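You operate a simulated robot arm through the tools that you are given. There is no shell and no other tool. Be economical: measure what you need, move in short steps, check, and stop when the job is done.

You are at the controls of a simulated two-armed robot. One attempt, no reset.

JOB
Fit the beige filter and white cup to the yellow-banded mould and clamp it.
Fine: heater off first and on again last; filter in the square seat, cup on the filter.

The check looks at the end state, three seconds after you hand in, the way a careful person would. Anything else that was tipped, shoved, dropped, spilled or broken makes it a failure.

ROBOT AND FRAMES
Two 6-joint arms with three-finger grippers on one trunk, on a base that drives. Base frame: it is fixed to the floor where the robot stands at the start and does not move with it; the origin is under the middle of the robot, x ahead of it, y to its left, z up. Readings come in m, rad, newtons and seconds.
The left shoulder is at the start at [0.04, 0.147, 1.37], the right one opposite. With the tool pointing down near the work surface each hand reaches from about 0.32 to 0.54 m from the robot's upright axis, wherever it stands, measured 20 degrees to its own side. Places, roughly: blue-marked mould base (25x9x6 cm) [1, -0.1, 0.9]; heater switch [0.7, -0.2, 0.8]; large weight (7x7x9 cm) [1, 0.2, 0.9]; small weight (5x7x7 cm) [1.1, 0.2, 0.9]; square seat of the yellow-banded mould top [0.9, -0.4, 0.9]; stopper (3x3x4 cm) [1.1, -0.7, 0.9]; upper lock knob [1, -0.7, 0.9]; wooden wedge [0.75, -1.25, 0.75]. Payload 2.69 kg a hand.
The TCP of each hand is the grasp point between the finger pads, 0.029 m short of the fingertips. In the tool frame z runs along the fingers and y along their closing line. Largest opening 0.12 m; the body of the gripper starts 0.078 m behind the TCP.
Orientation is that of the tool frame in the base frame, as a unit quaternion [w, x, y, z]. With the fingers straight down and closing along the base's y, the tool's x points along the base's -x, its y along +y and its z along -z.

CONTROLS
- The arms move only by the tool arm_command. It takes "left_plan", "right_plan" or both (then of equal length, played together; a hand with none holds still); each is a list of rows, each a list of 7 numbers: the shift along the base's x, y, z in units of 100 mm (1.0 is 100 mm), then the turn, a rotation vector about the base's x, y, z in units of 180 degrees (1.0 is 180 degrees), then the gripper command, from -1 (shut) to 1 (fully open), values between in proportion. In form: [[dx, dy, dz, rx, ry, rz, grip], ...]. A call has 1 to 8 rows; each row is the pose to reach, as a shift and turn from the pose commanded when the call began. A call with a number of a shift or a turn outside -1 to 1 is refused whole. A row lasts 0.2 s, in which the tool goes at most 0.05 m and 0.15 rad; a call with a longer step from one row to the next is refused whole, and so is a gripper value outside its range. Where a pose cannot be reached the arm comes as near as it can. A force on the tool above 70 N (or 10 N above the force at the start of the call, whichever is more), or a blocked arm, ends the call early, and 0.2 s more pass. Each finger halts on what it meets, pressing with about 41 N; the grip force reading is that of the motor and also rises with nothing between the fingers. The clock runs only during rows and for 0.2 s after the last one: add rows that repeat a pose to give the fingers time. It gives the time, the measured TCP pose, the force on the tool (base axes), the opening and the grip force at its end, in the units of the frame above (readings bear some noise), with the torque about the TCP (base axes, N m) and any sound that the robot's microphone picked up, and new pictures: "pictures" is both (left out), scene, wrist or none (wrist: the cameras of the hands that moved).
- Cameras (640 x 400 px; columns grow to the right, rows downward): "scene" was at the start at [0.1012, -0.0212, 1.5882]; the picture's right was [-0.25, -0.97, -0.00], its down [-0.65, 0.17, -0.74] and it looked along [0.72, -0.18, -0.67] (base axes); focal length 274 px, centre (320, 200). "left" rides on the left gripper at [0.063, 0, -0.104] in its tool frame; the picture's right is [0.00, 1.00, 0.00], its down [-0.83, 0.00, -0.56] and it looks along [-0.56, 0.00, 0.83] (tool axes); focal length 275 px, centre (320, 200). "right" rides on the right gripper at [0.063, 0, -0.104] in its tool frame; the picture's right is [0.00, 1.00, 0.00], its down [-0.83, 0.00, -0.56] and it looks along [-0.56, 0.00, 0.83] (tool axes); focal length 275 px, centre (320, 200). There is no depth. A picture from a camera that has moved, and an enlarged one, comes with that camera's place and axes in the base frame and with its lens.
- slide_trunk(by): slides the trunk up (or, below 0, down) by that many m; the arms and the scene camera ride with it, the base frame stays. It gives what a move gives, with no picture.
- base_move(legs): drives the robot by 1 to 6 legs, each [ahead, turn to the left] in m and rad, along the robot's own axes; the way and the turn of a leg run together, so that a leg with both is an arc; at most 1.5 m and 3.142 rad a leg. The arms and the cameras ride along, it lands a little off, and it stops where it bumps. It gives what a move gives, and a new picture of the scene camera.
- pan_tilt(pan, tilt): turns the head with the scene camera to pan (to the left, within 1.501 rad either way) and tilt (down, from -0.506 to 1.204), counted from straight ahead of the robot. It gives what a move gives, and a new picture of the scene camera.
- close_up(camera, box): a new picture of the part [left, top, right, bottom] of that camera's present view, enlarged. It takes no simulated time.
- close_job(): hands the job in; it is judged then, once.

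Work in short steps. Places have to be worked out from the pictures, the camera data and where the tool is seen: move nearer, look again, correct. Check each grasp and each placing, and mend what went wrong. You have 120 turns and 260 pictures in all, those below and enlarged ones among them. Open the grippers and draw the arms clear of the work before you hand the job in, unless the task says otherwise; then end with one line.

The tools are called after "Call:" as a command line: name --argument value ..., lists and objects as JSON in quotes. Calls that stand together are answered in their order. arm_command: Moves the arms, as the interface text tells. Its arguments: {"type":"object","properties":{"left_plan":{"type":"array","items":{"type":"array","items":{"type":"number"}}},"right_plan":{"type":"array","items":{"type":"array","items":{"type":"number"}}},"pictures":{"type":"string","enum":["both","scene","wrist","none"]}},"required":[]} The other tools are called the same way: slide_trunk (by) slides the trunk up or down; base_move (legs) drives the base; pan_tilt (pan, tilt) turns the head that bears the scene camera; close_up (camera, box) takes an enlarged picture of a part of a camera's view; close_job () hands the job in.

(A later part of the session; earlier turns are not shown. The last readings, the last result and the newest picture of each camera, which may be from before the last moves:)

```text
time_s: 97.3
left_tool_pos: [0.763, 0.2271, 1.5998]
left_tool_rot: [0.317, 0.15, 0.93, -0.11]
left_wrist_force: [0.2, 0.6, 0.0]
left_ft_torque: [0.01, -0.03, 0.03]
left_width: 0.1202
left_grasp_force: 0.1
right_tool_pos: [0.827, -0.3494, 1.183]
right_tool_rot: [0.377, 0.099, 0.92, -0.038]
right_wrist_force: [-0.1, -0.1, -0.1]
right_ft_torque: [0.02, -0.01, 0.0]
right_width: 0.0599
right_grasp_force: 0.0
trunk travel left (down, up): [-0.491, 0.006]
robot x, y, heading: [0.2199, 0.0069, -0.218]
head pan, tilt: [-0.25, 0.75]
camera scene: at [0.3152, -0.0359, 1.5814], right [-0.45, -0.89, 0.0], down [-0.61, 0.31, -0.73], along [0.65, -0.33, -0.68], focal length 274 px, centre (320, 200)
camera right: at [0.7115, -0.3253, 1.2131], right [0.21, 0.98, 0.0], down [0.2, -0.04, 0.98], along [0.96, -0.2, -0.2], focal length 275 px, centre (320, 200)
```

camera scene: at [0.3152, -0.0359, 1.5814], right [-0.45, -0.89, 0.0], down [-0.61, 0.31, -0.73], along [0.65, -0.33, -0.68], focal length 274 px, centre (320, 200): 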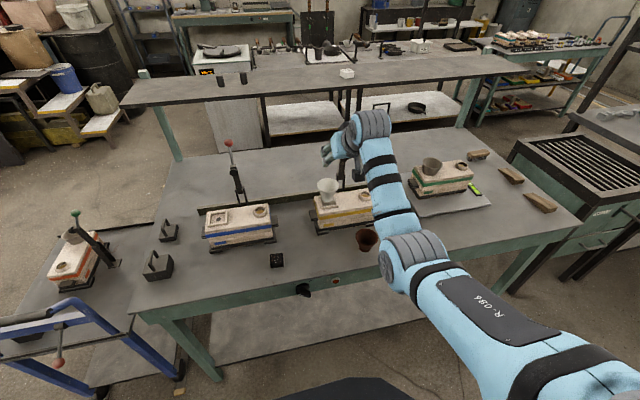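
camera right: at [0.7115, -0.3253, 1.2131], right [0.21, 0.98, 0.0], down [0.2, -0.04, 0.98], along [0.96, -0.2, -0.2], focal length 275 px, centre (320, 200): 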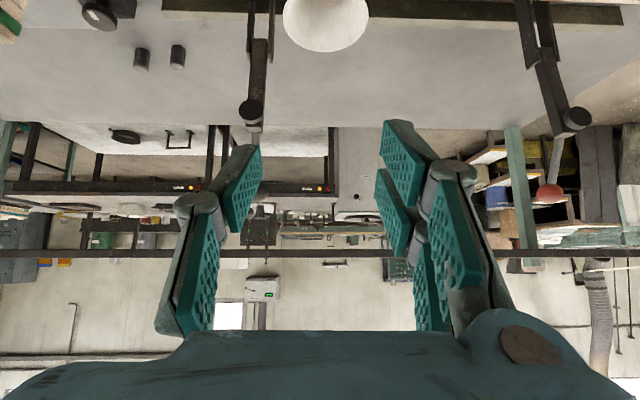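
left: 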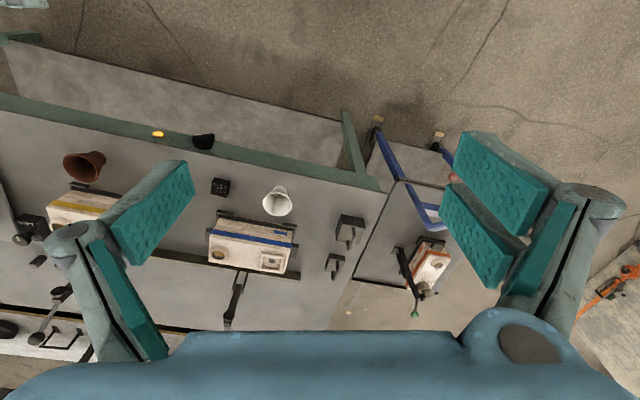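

The tool pitched forward without trouble and the elbow bends normally again. I align sideways with the lever's plane, then drive 13 cm ahead and look.

Call:
arm_command --right_plan '[[-0.08, -0.35, 0, 0, 0, 0, 0.2], [-0.156, -0.7, 0, 0, 0, 0, 0.2], [-0.156, -0.7, 0, 0, 0, 0, 0.2]]' --pictures "none"

Call:
base_move --legs '[[0.12, 0]]'

Call:
close_up --camera "right" --box '[0, 0, 640, 400]'

Call:
close_up --camera "scene" --box '[290, 90, 440, 250]'

```text
time_s: 98.1
left_tool_pos: [0.7636, 0.2274, 1.6011]
left_tool_rot: [0.317, 0.15, 0.93, -0.11]
left_wrist_force: [0.6, -0.5, 0.0]
left_ft_torque: [0.02, 0.02, 0.04]
left_width: 0.1199
left_grasp_force: 0.1
right_tool_pos: [0.8124, -0.4205, 1.1826]
right_tool_rot: [0.378, 0.099, 0.92, -0.038]
right_wrist_force: [0.4, -0.1, 0.8]
right_ft_torque: [-0.01, 0.0, -0.02]
right_width: 0.072
right_grasp_force: 0.0
trunk travel left (down, up): [-0.491, 0.006]
robot x, y, heading: [0.221, 0.0067, -0.222]
head pan, tilt: [-0.25, 0.75]
```

```text
time_s: 99.3
left_tool_pos: [0.8621, 0.206, 1.6095]
left_tool_rot: [0.328, 0.148, 0.926, -0.11]
left_wrist_force: [-1.0, 1.1, -0.7]
left_ft_torque: [0.0, -0.14, 0.06]
left_width: 0.1201
left_grasp_force: 0.0
right_tool_pos: [0.9143, -0.4427, 1.191]
right_tool_rot: [0.383, 0.099, 0.918, -0.039]
right_wrist_force: [1.6, -0.4, -0.5]
right_ft_torque: [0.06, 0.05, 0.01]
right_width: 0.0719
right_grasp_force: 0.1
trunk travel left (down, up): [-0.491, 0.006]
robot x, y, heading: [0.3372, -0.0213, -0.219]
head pan, tilt: [-0.25, 0.75]
camera scene: at [0.4179, -0.0593, 1.5822], right [-0.45, -0.89, 0.0], down [-0.6, 0.31, -0.74], along [0.66, -0.33, -0.68], focal length 274 px, centre (320, 200)
```

scene: 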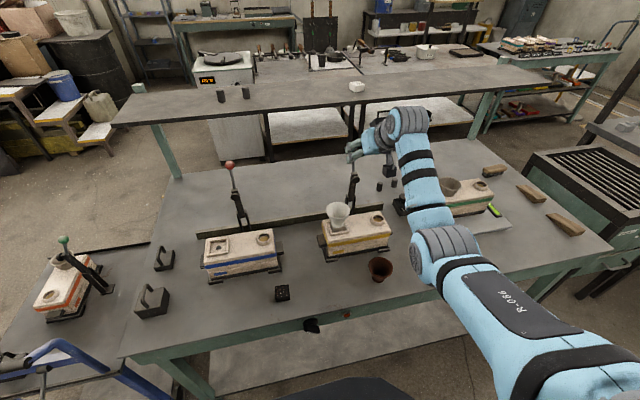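

```text
1.00 times, centred on (320, 200) of right (not enlarged: the box is as wide or as high as the picture)
camera zoom: at [0.7991, -0.4176, 1.2196], right [0.21, 0.98, 0.0], down [0.19, -0.04, 0.98], along [0.96, -0.2, -0.19], focal length 275 px, centre (320, 200)
```

zoom: 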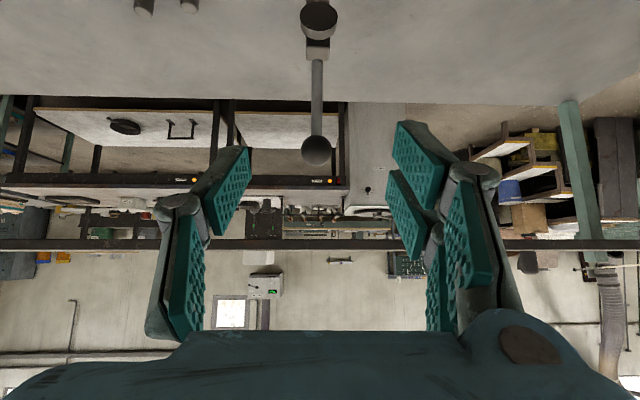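

```text
2.50 times, centred on (365, 170) of scene
camera zoom: at [0.4179, -0.0593, 1.5822], right [-0.45, -0.89, 0.0], down [-0.6, 0.31, -0.74], along [0.66, -0.33, -0.68], focal length 685 px, centre (208, 275)
```

zoom: 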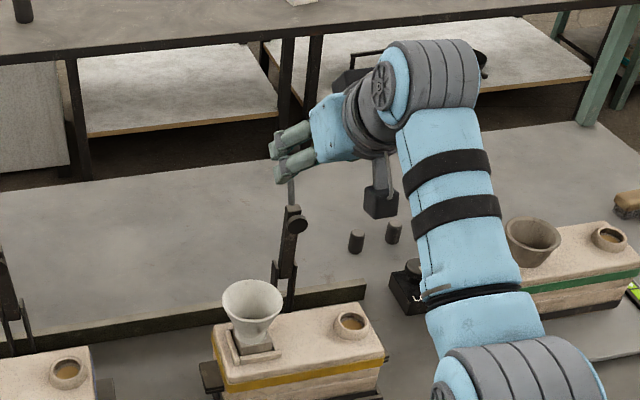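

The ball is centred between the fingers (ball at [1.016,-0.466,1.133]). I drive 5 cm ahead, then reach with the arm.

Call:
base_move --legs '[[0.048, 0]]'

Call:
arm_command --right_plan '[[0.15, -0.04, -0.15, 0, 0, 0, 0.2], [0.3, -0.07, -0.32, 0, 0, 0, 0.2], [0.46, -0.11, -0.5, 0, 0, 0, 0.2], [0.46, -0.11, -0.5, 0, 0, 0, 0.2]]' --pictures "wrist"

Call:
close_up --camera "scene" --box '[310, 110, 390, 210]'

```text
time_s: 100.8
left_tool_pos: [0.9329, 0.2004, 1.6291]
left_tool_rot: [0.367, 0.139, 0.914, -0.105]
left_wrist_force: [1.6, -1.0, 0.4]
left_ft_torque: [0.02, 0.1, -0.03]
left_width: 0.12
left_grasp_force: 0.0
right_tool_pos: [0.9644, -0.4525, 1.183]
right_tool_rot: [0.377, 0.099, 0.92, -0.038]
right_wrist_force: [0.7, 0.2, -0.6]
right_ft_torque: [-0.01, 0.05, 0.02]
right_width: 0.0719
right_grasp_force: 0.0
trunk travel left (down, up): [-0.491, 0.006]
robot x, y, heading: [0.3857, -0.0248, -0.217]
head pan, tilt: [-0.25, 0.75]
stopped in leg 1: the robot was blocked; the commanded pose is now the measured one
camera scene: at [0.4935, -0.0753, 1.5803], right [-0.45, -0.89, 0.0], down [-0.62, 0.31, -0.72], along [0.65, -0.33, -0.69], focal length 274 px, centre (320, 200)
```

scene: 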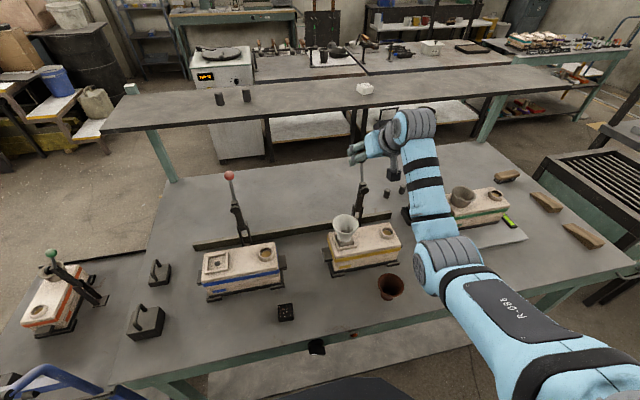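

```text
time_s: 101.8
left_tool_pos: [0.9171, 0.2039, 1.6341]
left_tool_rot: [0.372, 0.14, 0.912, -0.105]
left_wrist_force: [-0.5, 0.7, 0.0]
left_ft_torque: [0.01, -0.04, 0.05]
left_width: 0.1199
left_grasp_force: 0.1
right_tool_pos: [1.0001, -0.4628, 1.1406]
right_tool_rot: [0.383, 0.097, 0.918, -0.039]
right_wrist_force: [-0.2, 0.4, 0.3]
right_ft_torque: [-0.02, -0.03, 0.02]
right_width: 0.0719
right_grasp_force: 0.0
trunk travel left (down, up): [-0.491, 0.006]
robot x, y, heading: [0.3867, -0.036, -0.215]
head pan, tilt: [-0.25, 0.75]
camera right: at [0.8831, -0.4369, 1.1699], right [0.21, 0.98, 0.0], down [0.19, -0.04, 0.98], along [0.96, -0.2, -0.19], focal length 275 px, centre (320, 200)
```

right: 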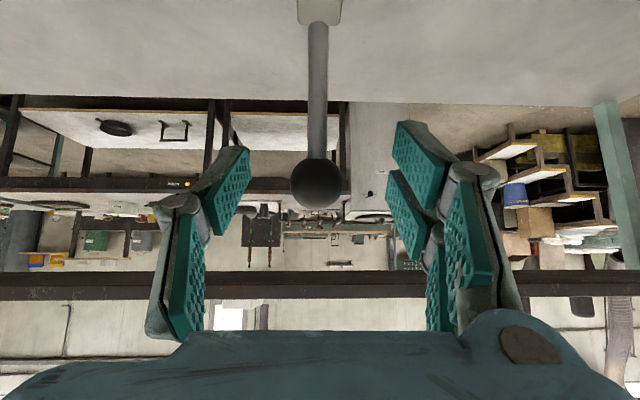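

```text
4.00 times, centred on (350, 160) of scene
camera zoom: at [0.478, -0.0721, 1.5814], right [-0.45, -0.89, 0.0], down [-0.61, 0.31, -0.73], along [0.65, -0.33, -0.68], focal length 1096 px, centre (200, 360)
```

zoom: 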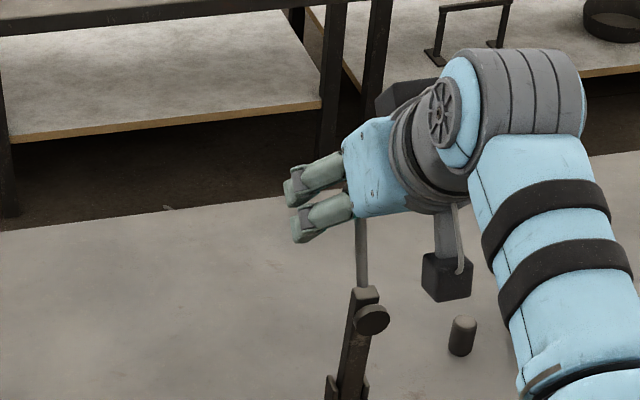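

Ball is ~14 mm beyond the TCP, centred. I advance and close on it.

Call:
arm_command --right_plan '[[0.12, -0.035, -0.05, 0, 0, 0, 0.2], [0.12, -0.035, -0.05, 0, 0, 0, -0.2], [0.12, -0.035, -0.05, 0, 0, 0, -1], [0.12, -0.035, -0.05, 0, 0, 0, -1], [0.12, -0.035, -0.05, 0, 0, 0, -1]]' --pictures "wrist"

```text
time_s: 103.0
left_tool_pos: [0.9182, 0.2027, 1.6337]
left_tool_rot: [0.371, 0.139, 0.912, -0.104]
left_wrist_force: [0.0, 0.1, 0.1]
left_ft_torque: [0.0, 0.01, -0.01]
left_width: 0.1202
left_grasp_force: 0.0
right_tool_pos: [1.0117, -0.4666, 1.1326]
right_tool_rot: [0.381, 0.098, 0.919, -0.038]
right_wrist_force: [-0.1, -2.1, -3.8]
right_ft_torque: [0.03, -0.03, -0.01]
right_width: 0.0233
right_grasp_force: 45.0
trunk travel left (down, up): [-0.491, 0.006]
robot x, y, heading: [0.3868, -0.0306, -0.216]
head pan, tilt: [-0.25, 0.75]
camera right: at [0.8961, -0.4413, 1.1631], right [0.21, 0.98, 0.0], down [0.19, -0.04, 0.98], along [0.96, -0.2, -0.19], focal length 275 px, centre (320, 200)
```

right: 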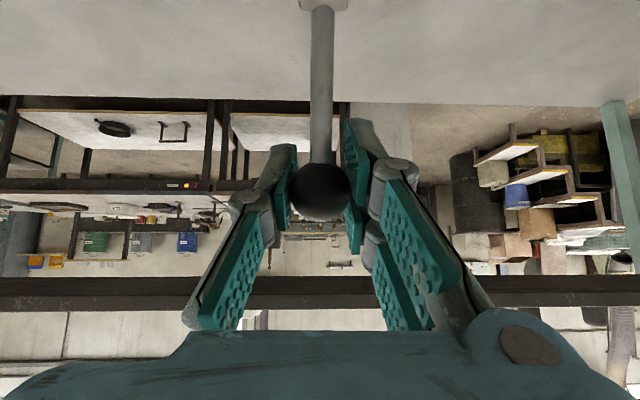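

Ball gripped. I pull it along the arc (pivot ≈ n 1.052, z 0.967) for the first ~33°.

Call:
arm_command --right_plan '[[-0.12, 0.027, 0.025, 0, 0, 0, -1], [-0.25, 0.055, 0.04, 0, 0, 0, -1], [-0.38, 0.084, 0.04, 0, 0, 0, -1], [-0.51, 0.113, 0.035, 0, 0, 0, -1], [-0.62, 0.138, 0.02, 0, 0, 0, -1], [-0.73, 0.163, 0.0, 0, 0, 0, -1], [-0.73, 0.163, 0.0, 0, 0, 0, -1]]' --pictures "both"

```text
time_s: 104.6
left_tool_pos: [0.9227, 0.2026, 1.6317]
left_tool_rot: [0.37, 0.139, 0.912, -0.105]
left_wrist_force: [-0.5, 0.0, 0.0]
left_ft_torque: [0.0, 0.0, -0.01]
left_width: 0.12
left_grasp_force: 0.0
right_tool_pos: [0.942, -0.4487, 1.1337]
right_tool_rot: [0.38, 0.099, 0.919, -0.039]
right_wrist_force: [8.6, 0.6, -10.9]
right_ft_torque: [-0.14, -0.96, 0.11]
right_width: 0.0229
right_grasp_force: 45.4
trunk travel left (down, up): [-0.491, 0.006]
robot x, y, heading: [0.3855, -0.0275, -0.213]
head pan, tilt: [-0.25, 0.75]
camera scene: at [0.4838, -0.0737, 1.581], right [-0.45, -0.89, 0.0], down [-0.61, 0.31, -0.73], along [0.65, -0.33, -0.68], focal length 274 px, centre (320, 200)
camera right: at [0.8261, -0.424, 1.1631], right [0.21, 0.98, 0.0], down [0.19, -0.04, 0.98], along [0.96, -0.2, -0.2], focal length 275 px, centre (320, 200)
```

scene: 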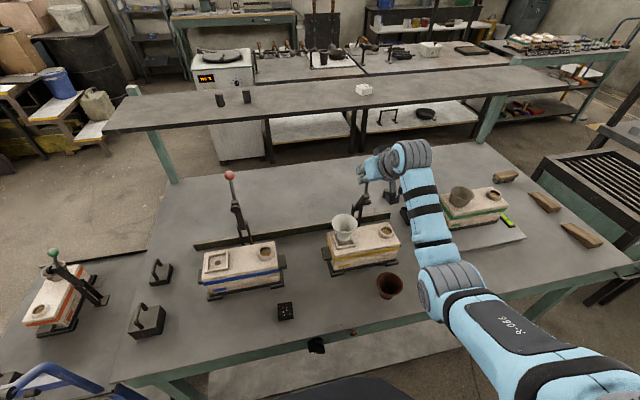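
right: 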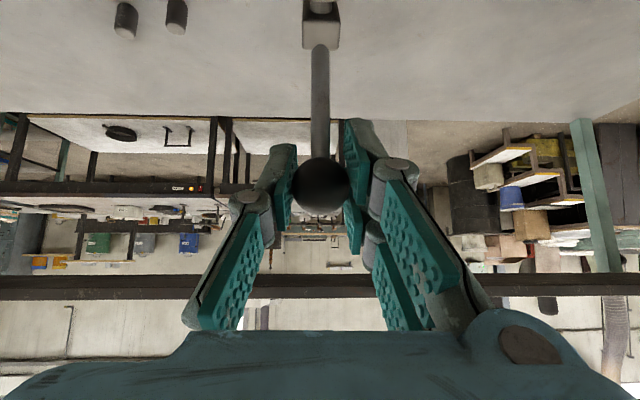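

Tracking nicely with low forces. Next stretch, to about 46°.

Call:
arm_command --right_plan '[[-0.12, 0.026, -0.035, 0, 0, 0, -1], [-0.23, 0.05, -0.08, 0, 0, 0, -1], [-0.36, 0.08, -0.14, 0, 0, 0, -1], [-0.49, 0.11, -0.21, 0, 0, 0, -1], [-0.6, 0.134, -0.285, 0, 0, 0, -1], [-0.68, 0.152, -0.345, 0, 0, 0, -1], [-0.77, 0.172, -0.42, 0, 0, 0, -1], [-0.85, 0.19, -0.5, 0, 0, 0, -1]]' --pictures "scene"

Call:
close_up --camera "scene" --box '[310, 130, 430, 280]'

```text
time_s: 106.4
left_tool_pos: [0.9202, 0.2085, 1.6319]
left_tool_rot: [0.372, 0.139, 0.912, -0.106]
left_wrist_force: [0.1, -0.9, 0.1]
left_ft_torque: [0.03, 0.0, 0.02]
left_width: 0.1197
left_grasp_force: 0.1
right_tool_pos: [0.8543, -0.4274, 1.0859]
right_tool_rot: [0.381, 0.098, 0.919, -0.039]
right_wrist_force: [8.2, 9.4, 1.8]
right_ft_torque: [-0.24, -0.94, 0.0]
right_width: 0.0237
right_grasp_force: 45.2
trunk travel left (down, up): [-0.491, 0.006]
robot x, y, heading: [0.3853, -0.0305, -0.216]
head pan, tilt: [-0.25, 0.75]
camera scene: at [0.4815, -0.0685, 1.5813], right [-0.45, -0.89, 0.0], down [-0.61, 0.3, -0.73], along [0.65, -0.33, -0.68], focal length 274 px, centre (320, 200)
```

scene: 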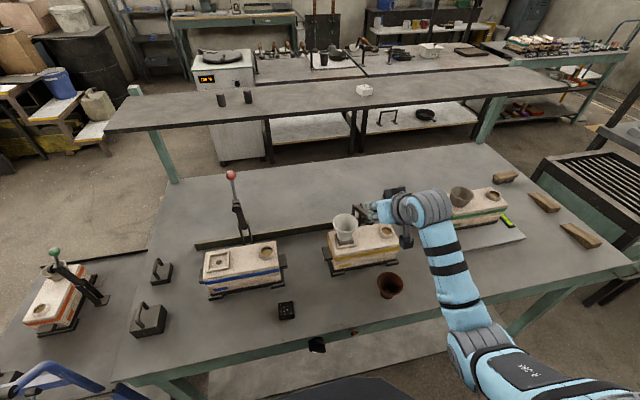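

```text
2.67 times, centred on (370, 205) of scene
camera zoom: at [0.4815, -0.0685, 1.5813], right [-0.45, -0.89, 0.0], down [-0.61, 0.3, -0.73], along [0.65, -0.33, -0.68], focal length 731 px, centre (187, 187)
```

zoom: 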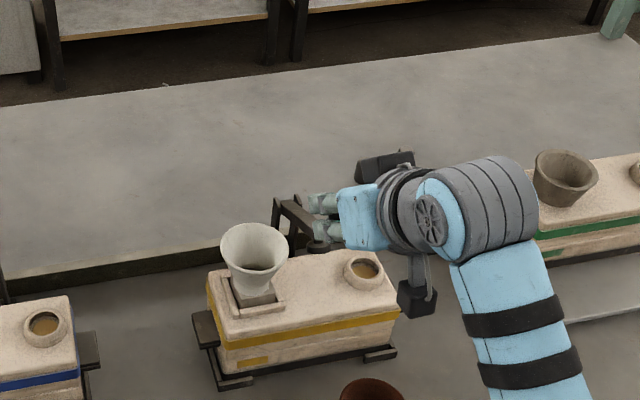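

47° reached with small forces. I continue down toward the closed position.

Call:
arm_command --right_plan '[[-0.07, 0.016, -0.1, 0, 0, 0, -1], [-0.14, 0.03, -0.21, 0, 0, 0, -1], [-0.2, 0.045, -0.32, 0, 0, 0, -1], [-0.26, 0.058, -0.42, 0, 0, 0, -1], [-0.31, 0.068, -0.52, 0, 0, 0, -1], [-0.345, 0.076, -0.61, 0, 0, 0, -1], [-0.345, 0.076, -0.61, 0, 0, 0, -1]]' --pictures "wrist"

Call:
close_up --camera "scene" --box '[310, 180, 410, 290]'

```text
time_s: 108.0
left_tool_pos: [0.9187, 0.2093, 1.6318]
left_tool_rot: [0.373, 0.138, 0.911, -0.106]
left_wrist_force: [0.3, -0.2, -0.6]
left_ft_torque: [-0.01, 0.0, 0.0]
left_width: 0.1199
left_grasp_force: 0.1
right_tool_pos: [0.8211, -0.4191, 1.0232]
right_tool_rot: [0.381, 0.097, 0.919, -0.039]
right_wrist_force: [8.0, 12.0, 2.0]
right_ft_torque: [-0.2, -1.01, 0.05]
right_width: 0.0237
right_grasp_force: 44.7
trunk travel left (down, up): [-0.491, 0.006]
robot x, y, heading: [0.3828, -0.0306, -0.211]
head pan, tilt: [-0.25, 0.75]
camera right: at [0.7046, -0.3931, 1.0532], right [0.21, 0.98, 0.0], down [0.19, -0.04, 0.98], along [0.96, -0.2, -0.19], focal length 275 px, centre (320, 200)
```

right: 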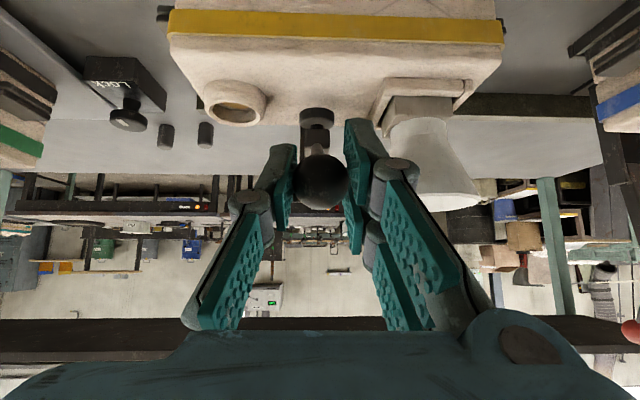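

```text
3.64 times, centred on (360, 235) of scene
camera zoom: at [0.4806, -0.0672, 1.5814], right [-0.45, -0.89, 0.0], down [-0.61, 0.3, -0.73], along [0.65, -0.33, -0.68], focal length 996 px, centre (174, 73)
```

zoom: 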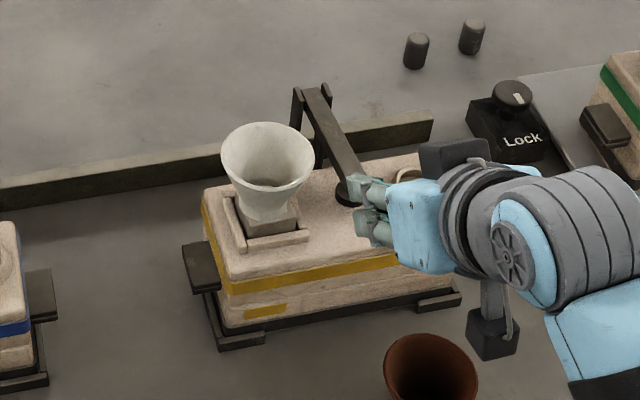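

Nearly closed. I continue slowly until the pad seats.

Call:
arm_command --right_plan '[[-0.03, 0.006, -0.08, 0, 0, 0, -1], [-0.055, 0.012, -0.15, 0, 0, 0, -1], [-0.07, 0.016, -0.22, 0, 0, 0, -1], [-0.085, 0.019, -0.28, 0, 0, 0, -1], [-0.095, 0.021, -0.33, 0, 0, 0, -1], [-0.095, 0.021, -0.33, 0, 0, 0, -1]]' --pictures "wrist"

Call:
close_up --camera "scene" --box '[310, 180, 410, 290]'

```text
time_s: 109.4
left_tool_pos: [0.9221, 0.2298, 1.6302]
left_tool_rot: [0.367, 0.137, 0.913, -0.113]
left_wrist_force: [-0.5, 1.1, 0.0]
left_ft_torque: [-0.02, 0.02, -0.03]
left_width: 0.1198
left_grasp_force: 0.1
right_tool_pos: [0.8119, -0.4031, 0.9944]
right_tool_rot: [0.38, 0.095, 0.919, -0.043]
right_wrist_force: [8.1, 39.2, -6.1]
right_ft_torque: [-0.48, 0.77, 0.52]
right_width: 0.0059
right_grasp_force: 28.5
trunk travel left (down, up): [-0.491, 0.006]
robot x, y, heading: [0.3813, -0.032, -0.217]
head pan, tilt: [-0.25, 0.75]
camera right: at [0.6958, -0.3776, 1.0237], right [0.21, 0.98, -0.01], down [0.19, -0.03, 0.98], along [0.96, -0.2, -0.2], focal length 275 px, centre (320, 200)
```

right: 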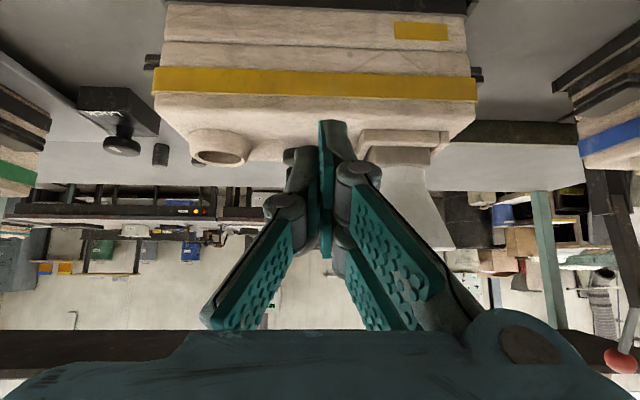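

```text
3.64 times, centred on (360, 235) of scene
camera zoom: at [0.4841, -0.0468, 1.5818], right [-0.45, -0.89, 0.02], down [-0.61, 0.29, -0.73], along [0.65, -0.34, -0.68], focal length 996 px, centre (174, 73)
```

zoom: 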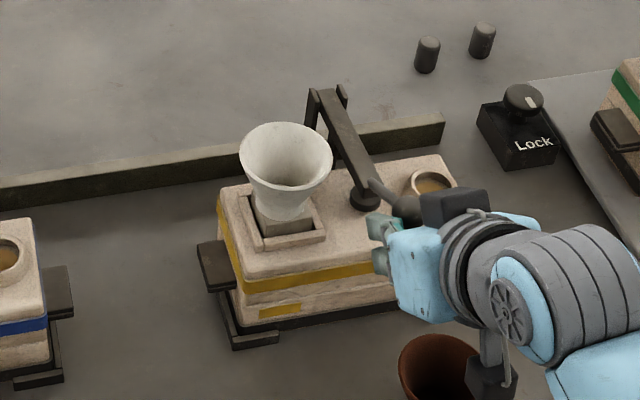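

The ball slipped out as the pad seated; the arm looks horizontal over the mould. I retreat the hand backwards/upwards and look at the clamp.

Call:
arm_command --right_plan '[[-0.1, 0.06, 0.1, 0, 0, 0, -1], [-0.3, 0.1, 0.3, 0, 0, 0, -1], [-0.5, 0.15, 0.6, 0, 0, 0, -1], [-0.6, 0.2, 0.9, 0, 0, 0, -1], [-0.6, 0.2, 0.9, 0, 0, 0, -1]]' --pictures "wrist"

Call:
close_up --camera "scene" --box '[310, 180, 410, 290]'

```text
time_s: 110.6
left_tool_pos: [0.9181, 0.203, 1.6341]
left_tool_rot: [0.373, 0.139, 0.911, -0.105]
left_wrist_force: [0.5, 0.4, 0.7]
left_ft_torque: [0.02, 0.0, 0.03]
left_width: 0.1201
left_grasp_force: 0.0
right_tool_pos: [0.7515, -0.4008, 1.0797]
right_tool_rot: [0.381, 0.099, 0.918, -0.039]
right_wrist_force: [-0.1, -0.2, -0.1]
right_ft_torque: [-0.02, 0.01, 0.02]
right_width: 0.0
right_grasp_force: 28.5
trunk travel left (down, up): [-0.491, 0.006]
robot x, y, heading: [0.3861, -0.0327, -0.212]
head pan, tilt: [-0.25, 0.75]
camera right: at [0.6348, -0.3754, 1.1094], right [0.21, 0.98, 0.0], down [0.19, -0.04, 0.98], along [0.96, -0.2, -0.19], focal length 275 px, centre (320, 200)
```

right: 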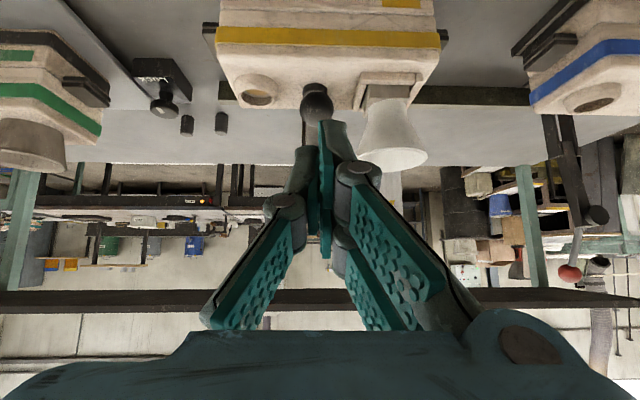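

```text
3.64 times, centred on (360, 235) of scene
camera zoom: at [0.4792, -0.0735, 1.5813], right [-0.45, -0.89, 0.0], down [-0.61, 0.31, -0.73], along [0.65, -0.33, -0.68], focal length 996 px, centre (174, 73)
```

zoom: 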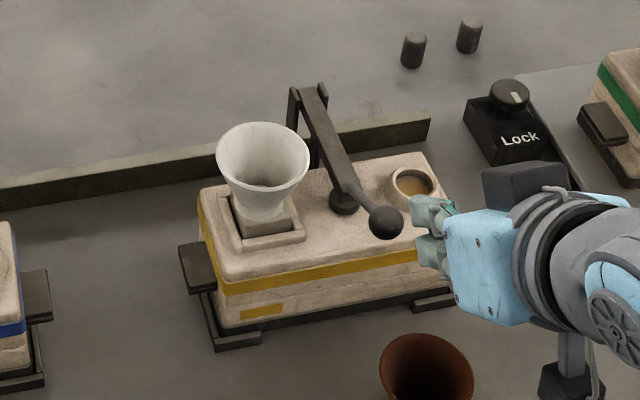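

Clamp stays down with its pad on the mould top. I zoom in to check for a gap.

Call:
close_up --camera "scene" --box '[335, 198, 385, 250]'

Call:
close_up --camera "right" --box '[230, 60, 430, 160]'

```text
7.69 times, centred on (360, 224) of scene
camera zoom: at [0.4792, -0.0735, 1.5813], right [-0.45, -0.89, 0.0], down [-0.61, 0.31, -0.73], along [0.65, -0.33, -0.68], focal length 2108 px, centre (12, 15)
```

zoom: 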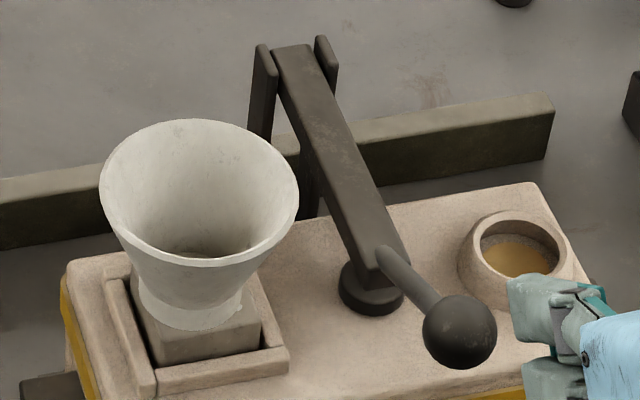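

```text
3.20 times, centred on (330, 110) of right
camera zoom: at [0.6348, -0.3754, 1.1094], right [0.21, 0.98, 0.0], down [0.19, -0.04, 0.98], along [0.96, -0.2, -0.19], focal length 881 px, centre (288, 488)
```

zoom: 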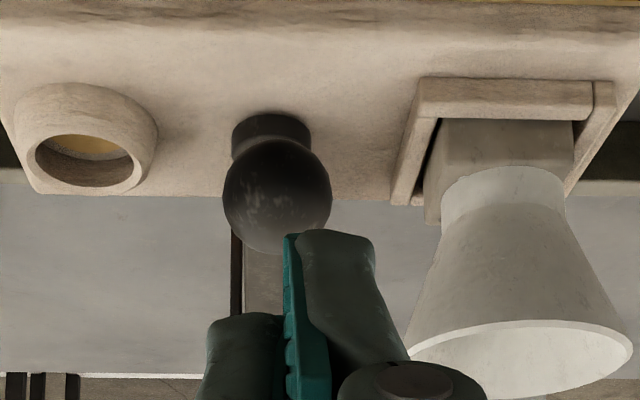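

The pad is seated on the mould between cup and pouring hole; clamped. Now the heater switch: I back off and turn the base to where the right hand can reach the knob from its left side.

Call:
base_move --legs '[[-0.15, 0], [0, 0.3]]'

Call:
pan_tilt --pan -0.3 --tilt 0.85

```text
time_s: 112.9
left_tool_pos: [0.6786, 0.3797, 1.6349]
left_tool_rot: [0.384, 0.003, 0.922, -0.048]
left_wrist_force: [0.8, 0.2, 0.7]
left_ft_torque: [0.02, 0.01, -0.02]
left_width: 0.12
left_grasp_force: 0.1
right_tool_pos: [0.6951, -0.2447, 1.0805]
right_tool_rot: [0.384, -0.036, 0.923, 0.017]
right_wrist_force: [0.0, 0.3, -0.8]
right_ft_torque: [0.0, -0.02, 0.01]
right_width: 0.0
right_grasp_force: 28.4
trunk travel left (down, up): [-0.491, 0.006]
robot x, y, heading: [0.238, -0.0016, 0.082]
head pan, tilt: [-0.25, 0.75]
camera scene: at [0.3386, -0.0122, 1.5815], right [-0.17, -0.99, 0.0], down [-0.67, 0.12, -0.73], along [0.72, -0.12, -0.68], focal length 274 px, centre (320, 200)
```

scene: 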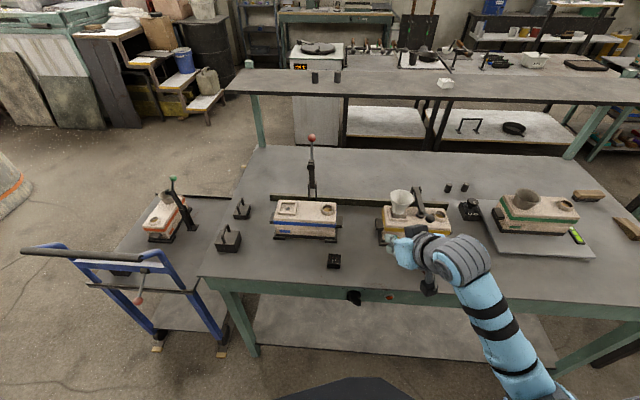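

```text
time_s: 113.6
left_tool_pos: [0.6792, 0.3815, 1.6343]
left_tool_rot: [0.386, 0.003, 0.921, -0.049]
left_wrist_force: [-0.1, -0.9, -0.4]
left_ft_torque: [0.01, -0.02, -0.02]
left_width: 0.1202
left_grasp_force: 0.1
right_tool_pos: [0.6962, -0.2455, 1.0804]
right_tool_rot: [0.384, -0.038, 0.922, 0.018]
right_wrist_force: [0.0, -0.8, -0.2]
right_ft_torque: [-0.01, -0.01, 0.04]
right_width: 0.0
right_grasp_force: 29.0
trunk travel left (down, up): [-0.491, 0.006]
robot x, y, heading: [0.2377, 0.0035, 0.076]
head pan, tilt: [-0.3, 0.85]
camera scene: at [0.3345, -0.0148, 1.5734], right [-0.22, -0.98, 0.0], down [-0.73, 0.17, -0.66], along [0.64, -0.14, -0.75], focal length 274 px, centre (320, 200)
```

scene: 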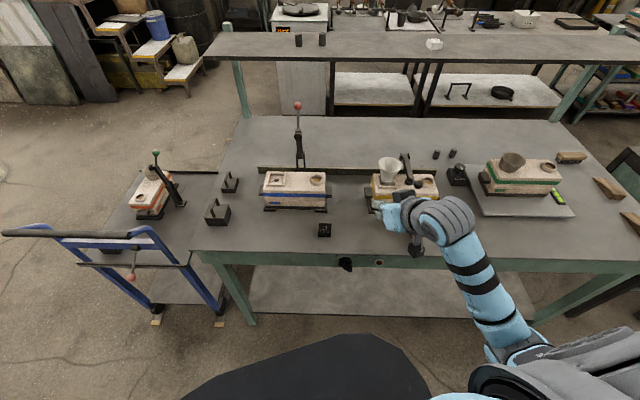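

I turn the tool back to pointing down, aligned with the table, in free space.

Call:
arm_command --right_plan '[[-0.13, 0.1, 0.0, 0.0026, 0.042, -0.0151, -1], [-0.26, 0.2, 0.0, 0.0052, 0.0839, -0.0302, -1], [-0.38, 0.3, 0.0, 0.0079, 0.1259, -0.0454, -1], [-0.5, 0.4, -0.05, 0.0105, 0.1678, -0.0605, -1], [-0.6, 0.5, -0.1, 0.0131, 0.2098, -0.0756, -1], [-0.6, 0.6, -0.1, 0.0157, 0.2517, -0.0907, -1], [-0.6, 0.6, -0.1, 0.0157, 0.2517, -0.0907, -1]]' --pictures "wrist"

Call:
close_up --camera "scene" --box '[300, 210, 460, 310]'

```text
time_s: 115.2
left_tool_pos: [0.6802, 0.3834, 1.6334]
left_tool_rot: [0.385, 0.003, 0.922, -0.049]
left_wrist_force: [1.3, -0.7, 0.0]
left_ft_torque: [-0.02, -0.02, -0.02]
left_width: 0.1198
left_grasp_force: 0.0
right_tool_pos: [0.6895, -0.1834, 0.9774]
right_tool_rot: [-0.001, 0.109, 0.994, -0.001]
right_wrist_force: [-0.5, 0.6, 0.1]
right_ft_torque: [-0.01, 0.01, 0.03]
right_width: 0.0001
right_grasp_force: 28.3
right hand out of reach, approached as far as the arm can: row 3, 4, 5, 6, 7
trunk travel left (down, up): [-0.491, 0.006]
robot x, y, heading: [0.2339, 0.0023, 0.079]
head pan, tilt: [-0.3, 0.85]
camera right: at [0.6285, -0.1701, 1.0825], right [0.21, 0.98, 0.0], down [0.81, -0.18, 0.55], along [0.54, -0.12, -0.83], focal length 275 px, centre (320, 200)
```

right: 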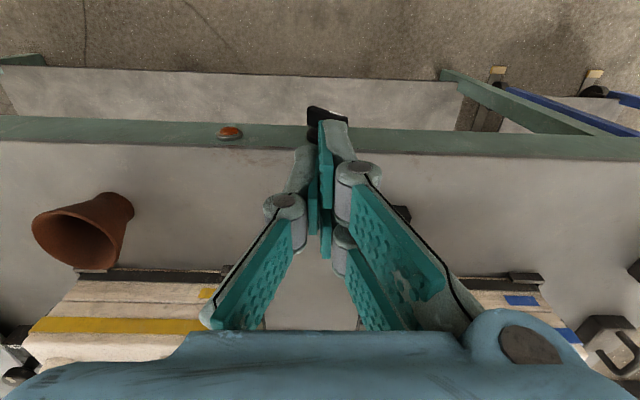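

```text
4.00 times, centred on (380, 260) of scene
camera zoom: at [0.3359, -0.0126, 1.5733], right [-0.22, -0.98, 0.0], down [-0.73, 0.16, -0.66], along [0.64, -0.15, -0.75], focal length 1096 px, centre (80, -40)
```

zoom: 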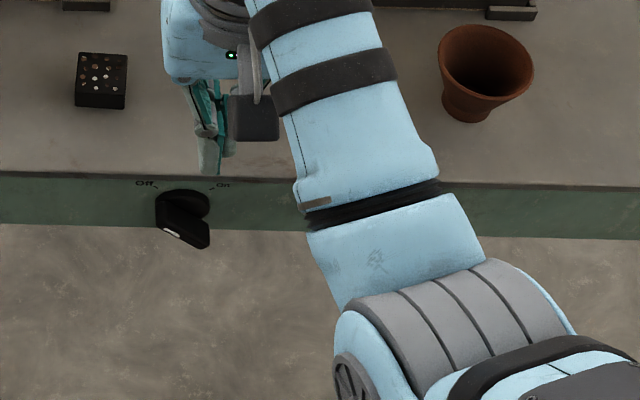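

Brown cup is fine; knob marks "Off". I go to the knob's left side, in front of the edge.

Call:
arm_command --right_plan '[[0.05, 0.3, 0.0, 0, 0, 0, -1], [0.12, 0.6, -0.2, 0, 0, 0, -1], [0.18, 0.71, -0.5, 0, 0, 0, -1], [0.18, 0.71, -0.9, 0, 0, 0, -1], [0.18, 0.71, -0.9, 0, 0, 0, -1]]' --pictures "wrist"

Call:
close_up --camera "scene" --box '[300, 210, 400, 290]'

```text
time_s: 116.4
left_tool_pos: [0.6803, 0.3818, 1.6333]
left_tool_rot: [0.384, 0.004, 0.922, -0.049]
left_wrist_force: [-0.6, 0.6, 0.4]
left_ft_torque: [0.01, -0.01, -0.01]
left_width: 0.1196
left_grasp_force: 0.0
right_tool_pos: [0.7084, -0.1152, 0.887]
right_tool_rot: [-0.001, 0.109, 0.994, -0.001]
right_wrist_force: [-0.9, -0.4, -0.2]
right_ft_torque: [0.01, 0.0, -0.02]
right_width: 0.0
right_grasp_force: 28.4
trunk travel left (down, up): [-0.491, 0.006]
robot x, y, heading: [0.2346, -0.0021, 0.074]
head pan, tilt: [-0.3, 0.85]
camera right: at [0.6468, -0.1013, 0.9918], right [0.21, 0.98, 0.0], down [0.81, -0.18, 0.55], along [0.54, -0.12, -0.83], focal length 275 px, centre (320, 200)
```

right: 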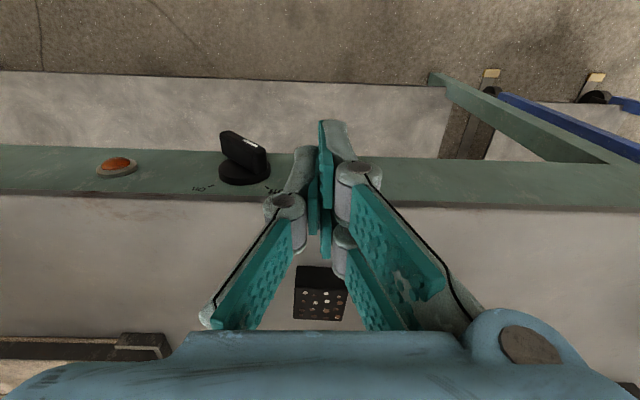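

```text
5.00 times, centred on (350, 250) of scene
camera zoom: at [0.3353, -0.0137, 1.5734], right [-0.22, -0.98, 0.0], down [-0.73, 0.17, -0.66], along [0.64, -0.15, -0.75], focal length 1370 px, centre (170, -50)
```

zoom: 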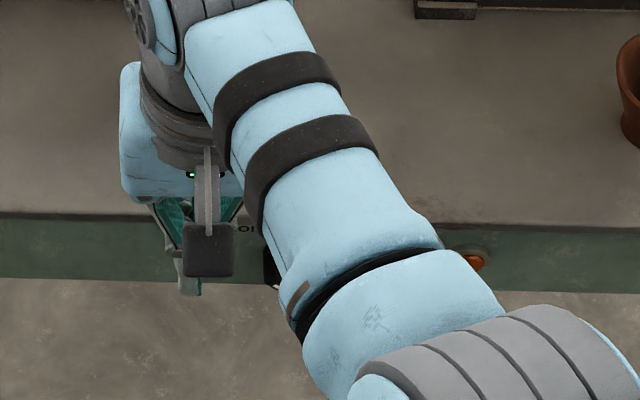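

Clear view: knob 63 mm to the right of the tool, edge 36 mm ahead. I lower to knob height.

Call:
arm_command --right_plan '[[0, 0, -0.35, 0, 0, 0, -1], [0, 0, -0.73, 0, 0, 0, -1], [0, 0, -0.73, 0, 0, 0, -1]]' --pictures "none"

Call:
arm_command --right_plan '[[-0.02, -0.1, 0, 0, 0, 0, -1], [-0.05, -0.22, 0, 0, 0, 0, -1], [-0.08, -0.35, 0, 0, 0, 0, -1], [-0.105, -0.47, 0, 0, 0, 0, -1], [-0.13, -0.58, 0, 0, 0, 0, -1], [-0.13, -0.58, 0, 0, 0, 0, -1]]' --pictures "wrist"

```text
time_s: 117.2
left_tool_pos: [0.6809, 0.3814, 1.6335]
left_tool_rot: [0.385, 0.003, 0.921, -0.049]
left_wrist_force: [0.1, 0.1, -0.6]
left_ft_torque: [0.01, 0.01, 0.0]
left_width: 0.1198
left_grasp_force: 0.1
right_tool_pos: [0.7049, -0.1184, 0.8148]
right_tool_rot: [-0.001, 0.11, 0.994, 0.0]
right_wrist_force: [0.0, -0.8, 0.1]
right_ft_torque: [-0.02, 0.03, 0.03]
right_width: 0.0001
right_grasp_force: 28.4
right hand out of reach, approached as far as the arm can: row 2, 3
trunk travel left (down, up): [-0.491, 0.006]
robot x, y, heading: [0.2435, -0.0001, 0.082]
head pan, tilt: [-0.3, 0.85]
```

```text
time_s: 118.6
left_tool_pos: [0.6806, 0.382, 1.6341]
left_tool_rot: [0.385, 0.003, 0.922, -0.05]
left_wrist_force: [0.5, 0.7, 0.2]
left_ft_torque: [-0.01, -0.03, 0.0]
left_width: 0.1202
left_grasp_force: 0.0
right_tool_pos: [0.6932, -0.1762, 0.8128]
right_tool_rot: [-0.001, 0.109, 0.994, -0.001]
right_wrist_force: [-0.7, -0.2, 0.4]
right_ft_torque: [0.01, -0.01, 0.01]
right_width: 0.0
right_grasp_force: 28.4
trunk travel left (down, up): [-0.491, 0.006]
robot x, y, heading: [0.2378, -0.0008, 0.081]
head pan, tilt: [-0.3, 0.85]
camera right: at [0.6315, -0.1618, 0.9173], right [0.21, 0.98, 0.0], down [0.81, -0.18, 0.55], along [0.54, -0.12, -0.83], focal length 275 px, centre (320, 200)
```

right: 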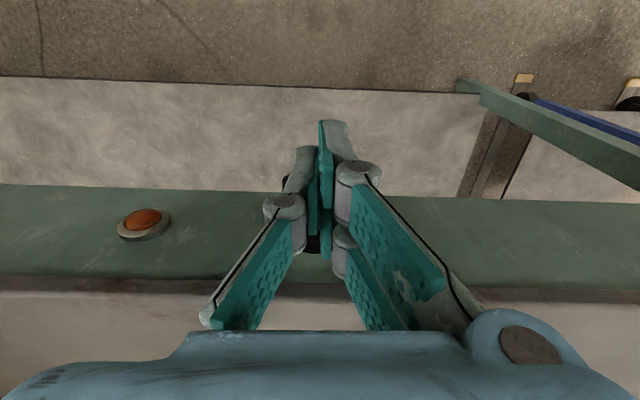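

Lamp still dark and no force left; I continue pushing to the right.

Call:
arm_command --right_plan '[[-0.02, -0.1, 0, 0, 0, 0, -1], [-0.04, -0.2, 0, 0, 0, 0, -1], [-0.065, -0.3, 0, 0, 0, 0, -1], [-0.065, -0.3, 0, 0, 0, 0, -1]]' --pictures "wrist"

```text
time_s: 119.6
left_tool_pos: [0.6806, 0.381, 1.6333]
left_tool_rot: [0.384, 0.003, 0.922, -0.05]
left_wrist_force: [0.2, 0.1, 0.4]
left_ft_torque: [0.01, 0.03, -0.02]
left_width: 0.12
left_grasp_force: 0.1
right_tool_pos: [0.6867, -0.2053, 0.8121]
right_tool_rot: [-0.001, 0.109, 0.994, 0.001]
right_wrist_force: [-1.2, 0.1, -0.5]
right_ft_torque: [-0.02, -0.02, 0.02]
right_width: 0.0
right_grasp_force: 28.4
trunk travel left (down, up): [-0.491, 0.006]
robot x, y, heading: [0.2401, 0.0001, 0.078]
head pan, tilt: [-0.3, 0.85]
camera right: at [0.6246, -0.1919, 0.917], right [0.21, 0.98, 0.0], down [0.81, -0.18, 0.55], along [0.54, -0.12, -0.83], focal length 275 px, centre (320, 200)
```

right: 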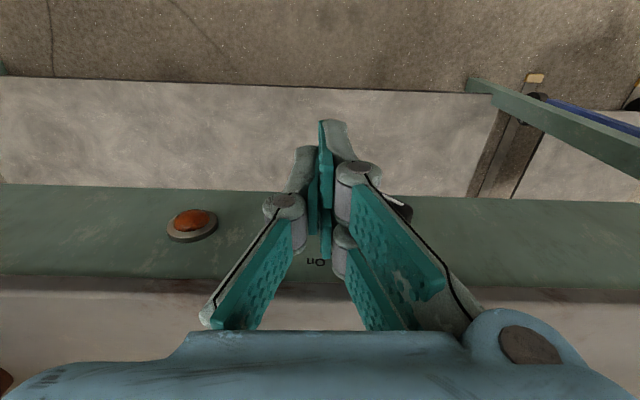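

The finger passed in front of the bar without touching (too far from the panel). I go back around to the left, then drive 3 cm closer so the finger engages the bar.

Call:
arm_command --right_plan '[[-0.25, 0.056, 0, 0, 0, 0, -1], [-0.25, 0.25, 0, 0, 0, 0, -1], [-0.2, 0.5, 0, 0, 0, 0, -1], [-0.15, 0.72, 0, 0, 0, 0, -1], [-0.15, 0.72, 0, 0, 0, 0, -1]]' --pictures "none"

Call:
base_move --legs '[[0.03, 0]]'

Call:
close_up --camera "right" --box '[120, 100, 360, 250]'

```text
time_s: 120.8
left_tool_pos: [0.6806, 0.3821, 1.6333]
left_tool_rot: [0.385, 0.003, 0.922, -0.048]
left_wrist_force: [-1.1, 0.0, 0.6]
left_ft_torque: [0.02, 0.02, -0.01]
left_width: 0.1199
left_grasp_force: 0.1
right_tool_pos: [0.6713, -0.1336, 0.8127]
right_tool_rot: [0.0, 0.108, 0.994, 0.0]
right_wrist_force: [0.3, 0.0, 0.2]
right_ft_torque: [0.0, 0.0, 0.01]
right_width: 0.0
right_grasp_force: 28.5
trunk travel left (down, up): [-0.491, 0.006]
robot x, y, heading: [0.2395, 0.0008, 0.077]
head pan, tilt: [-0.3, 0.85]
```

```text
time_s: 121.6
left_tool_pos: [0.7007, 0.3826, 1.6376]
left_tool_rot: [0.388, 0.002, 0.92, -0.048]
left_wrist_force: [-1.3, 0.5, 0.6]
left_ft_torque: [0.0, -0.06, 0.05]
left_width: 0.1201
left_grasp_force: 0.0
right_tool_pos: [0.6962, -0.1285, 0.8169]
right_tool_rot: [0.002, 0.109, 0.994, 0.001]
right_wrist_force: [-0.1, -1.0, 0.2]
right_ft_torque: [0.0, -0.07, -0.06]
right_width: 0.0
right_grasp_force: 28.2
trunk travel left (down, up): [-0.491, 0.006]
robot x, y, heading: [0.2704, -0.0026, 0.076]
head pan, tilt: [-0.3, 0.85]
camera scene: at [0.3562, -0.0125, 1.5739], right [-0.22, -0.98, 0.0], down [-0.73, 0.16, -0.66], along [0.65, -0.14, -0.75], focal length 274 px, centre (320, 200)
```

scene: 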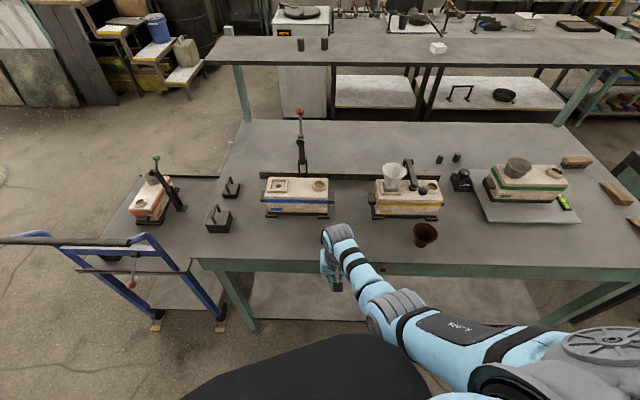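

```text
2.67 times, centred on (240, 175) of right
camera zoom: at [0.6348, -0.1169, 0.9205], right [0.21, 0.98, 0.0], down [0.81, -0.18, 0.56], along [0.55, -0.12, -0.83], focal length 734 px, centre (533, 267)
```

zoom: 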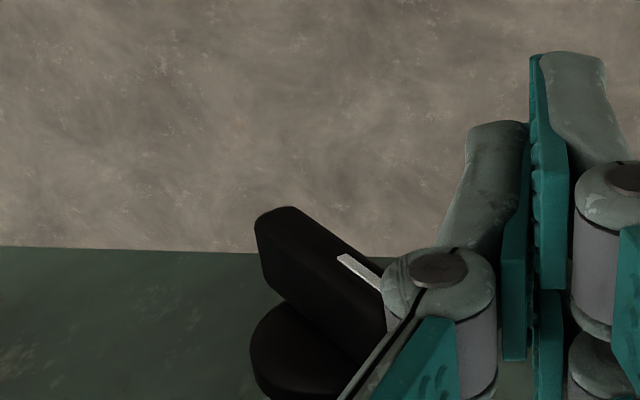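

The bar's front face is at depth n≈0.73; I move in to n≈0.728 and push right.

Call:
arm_command --right_plan '[[0.026, 0.117, -0.04, 0, 0, 0, -1], [0.226, 0.072, -0.04, 0, 0, 0, -1], [0.178, -0.143, -0.04, 0, 0, 0, -1], [0.146, -0.289, -0.04, 0, 0, 0, -1], [0.12, -0.4, -0.04, 0, 0, 0, -1], [0.104, -0.474, -0.04, 0, 0, 0, -1], [0.104, -0.474, -0.04, 0, 0, 0, -1]]' --pictures "wrist"

```text
time_s: 123.2
left_tool_pos: [0.7109, 0.3941, 1.6334]
left_tool_rot: [0.384, 0.003, 0.922, -0.053]
left_wrist_force: [-0.7, -0.2, -0.3]
left_ft_torque: [0.05, 0.03, -0.01]
left_width: 0.1199
left_grasp_force: 0.1
right_tool_pos: [0.7117, -0.1725, 0.8113]
right_tool_rot: [0.001, 0.108, 0.994, -0.002]
right_wrist_force: [6.7, 27.9, 11.6]
right_ft_torque: [0.54, -0.23, 0.17]
right_width: 0.0
right_grasp_force: 28.6
trunk travel left (down, up): [-0.491, 0.006]
robot x, y, heading: [0.2712, 0.0038, 0.085]
head pan, tilt: [-0.3, 0.85]
camera right: at [0.65, -0.1583, 0.9167], right [0.21, 0.98, 0.0], down [0.81, -0.18, 0.56], along [0.54, -0.12, -0.83], focal length 275 px, centre (320, 200)
```

right: 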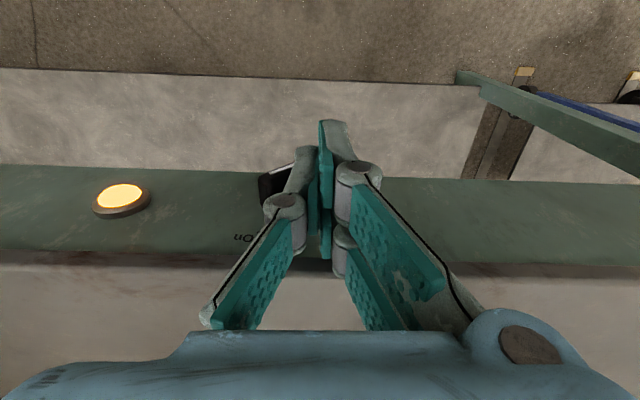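

The lamp is lit: heater on. I back off to the left, away from the panel, and only then up.

Call:
arm_command --right_plan '[[0.04, 0.2, 0, 0, 0, 0, -1], [0.07, 0.4, 0, 0, 0, 0, -1], [-0.3, 0.48, 0, 0, 0, 0, -1], [-0.6, 0.55, 0, 0, 0, 0, -1], [-0.6, 0.55, 0, 0, 0, 0, -1]]' --pictures "none"

Call:
base_move --legs '[[-0.2, 0]]'

Call:
close_up --camera "scene" --box '[260, 130, 480, 280]'

```text
time_s: 124.4
left_tool_pos: [0.7125, 0.3841, 1.6329]
left_tool_rot: [0.386, 0.003, 0.921, -0.049]
left_wrist_force: [0.1, 0.6, 0.1]
left_ft_torque: [0.0, 0.02, 0.0]
left_width: 0.1201
left_grasp_force: 0.0
right_tool_pos: [0.6511, -0.1228, 0.8103]
right_tool_rot: [-0.001, 0.109, 0.994, 0.0]
right_wrist_force: [-0.3, -0.5, 0.6]
right_ft_torque: [-0.01, 0.02, -0.01]
right_width: 0.0
right_grasp_force: 28.6
trunk travel left (down, up): [-0.491, 0.006]
robot x, y, heading: [0.2672, 0.0033, 0.077]
head pan, tilt: [-0.3, 0.85]
```

```text
time_s: 126.0
left_tool_pos: [0.5153, 0.3691, 1.6319]
left_tool_rot: [0.384, 0.001, 0.922, -0.048]
left_wrist_force: [0.3, 0.0, -1.2]
left_ft_torque: [-0.02, 0.03, -0.01]
left_width: 0.1202
left_grasp_force: 0.0
right_tool_pos: [0.4533, -0.138, 0.8076]
right_tool_rot: [-0.002, 0.108, 0.994, -0.001]
right_wrist_force: [0.6, -0.7, -0.5]
right_ft_torque: [0.05, -0.03, 0.01]
right_width: 0.0
right_grasp_force: 28.4
trunk travel left (down, up): [-0.491, 0.006]
robot x, y, heading: [0.0681, -0.0104, 0.081]
head pan, tilt: [-0.3, 0.85]
camera scene: at [0.171, -0.0271, 1.573], right [-0.22, -0.98, 0.0], down [-0.74, 0.16, -0.66], along [0.64, -0.14, -0.75], focal length 274 px, centre (320, 200)
```

scene: 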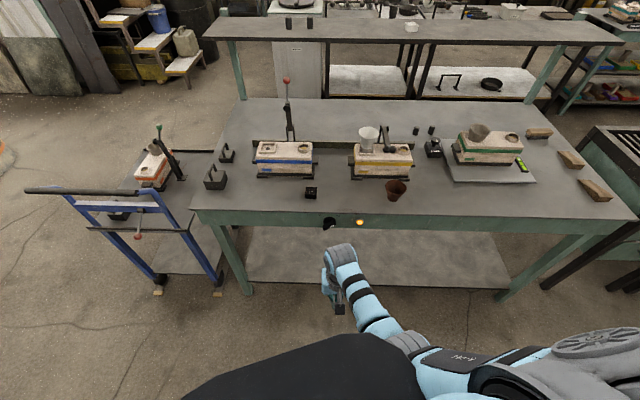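

```text
2.67 times, centred on (370, 205) of scene
camera zoom: at [0.171, -0.0271, 1.573], right [-0.22, -0.98, 0.0], down [-0.74, 0.16, -0.66], along [0.64, -0.14, -0.75], focal length 731 px, centre (187, 187)
```

zoom: 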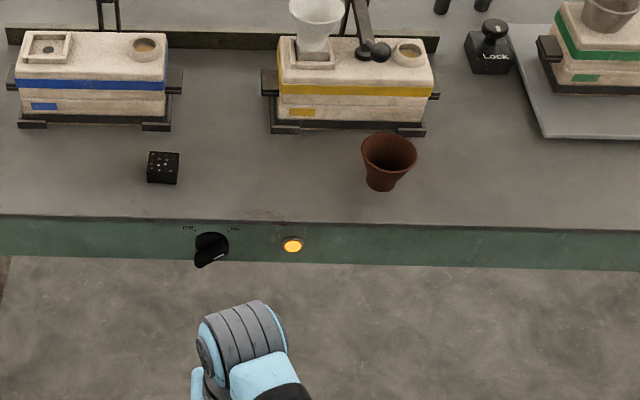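

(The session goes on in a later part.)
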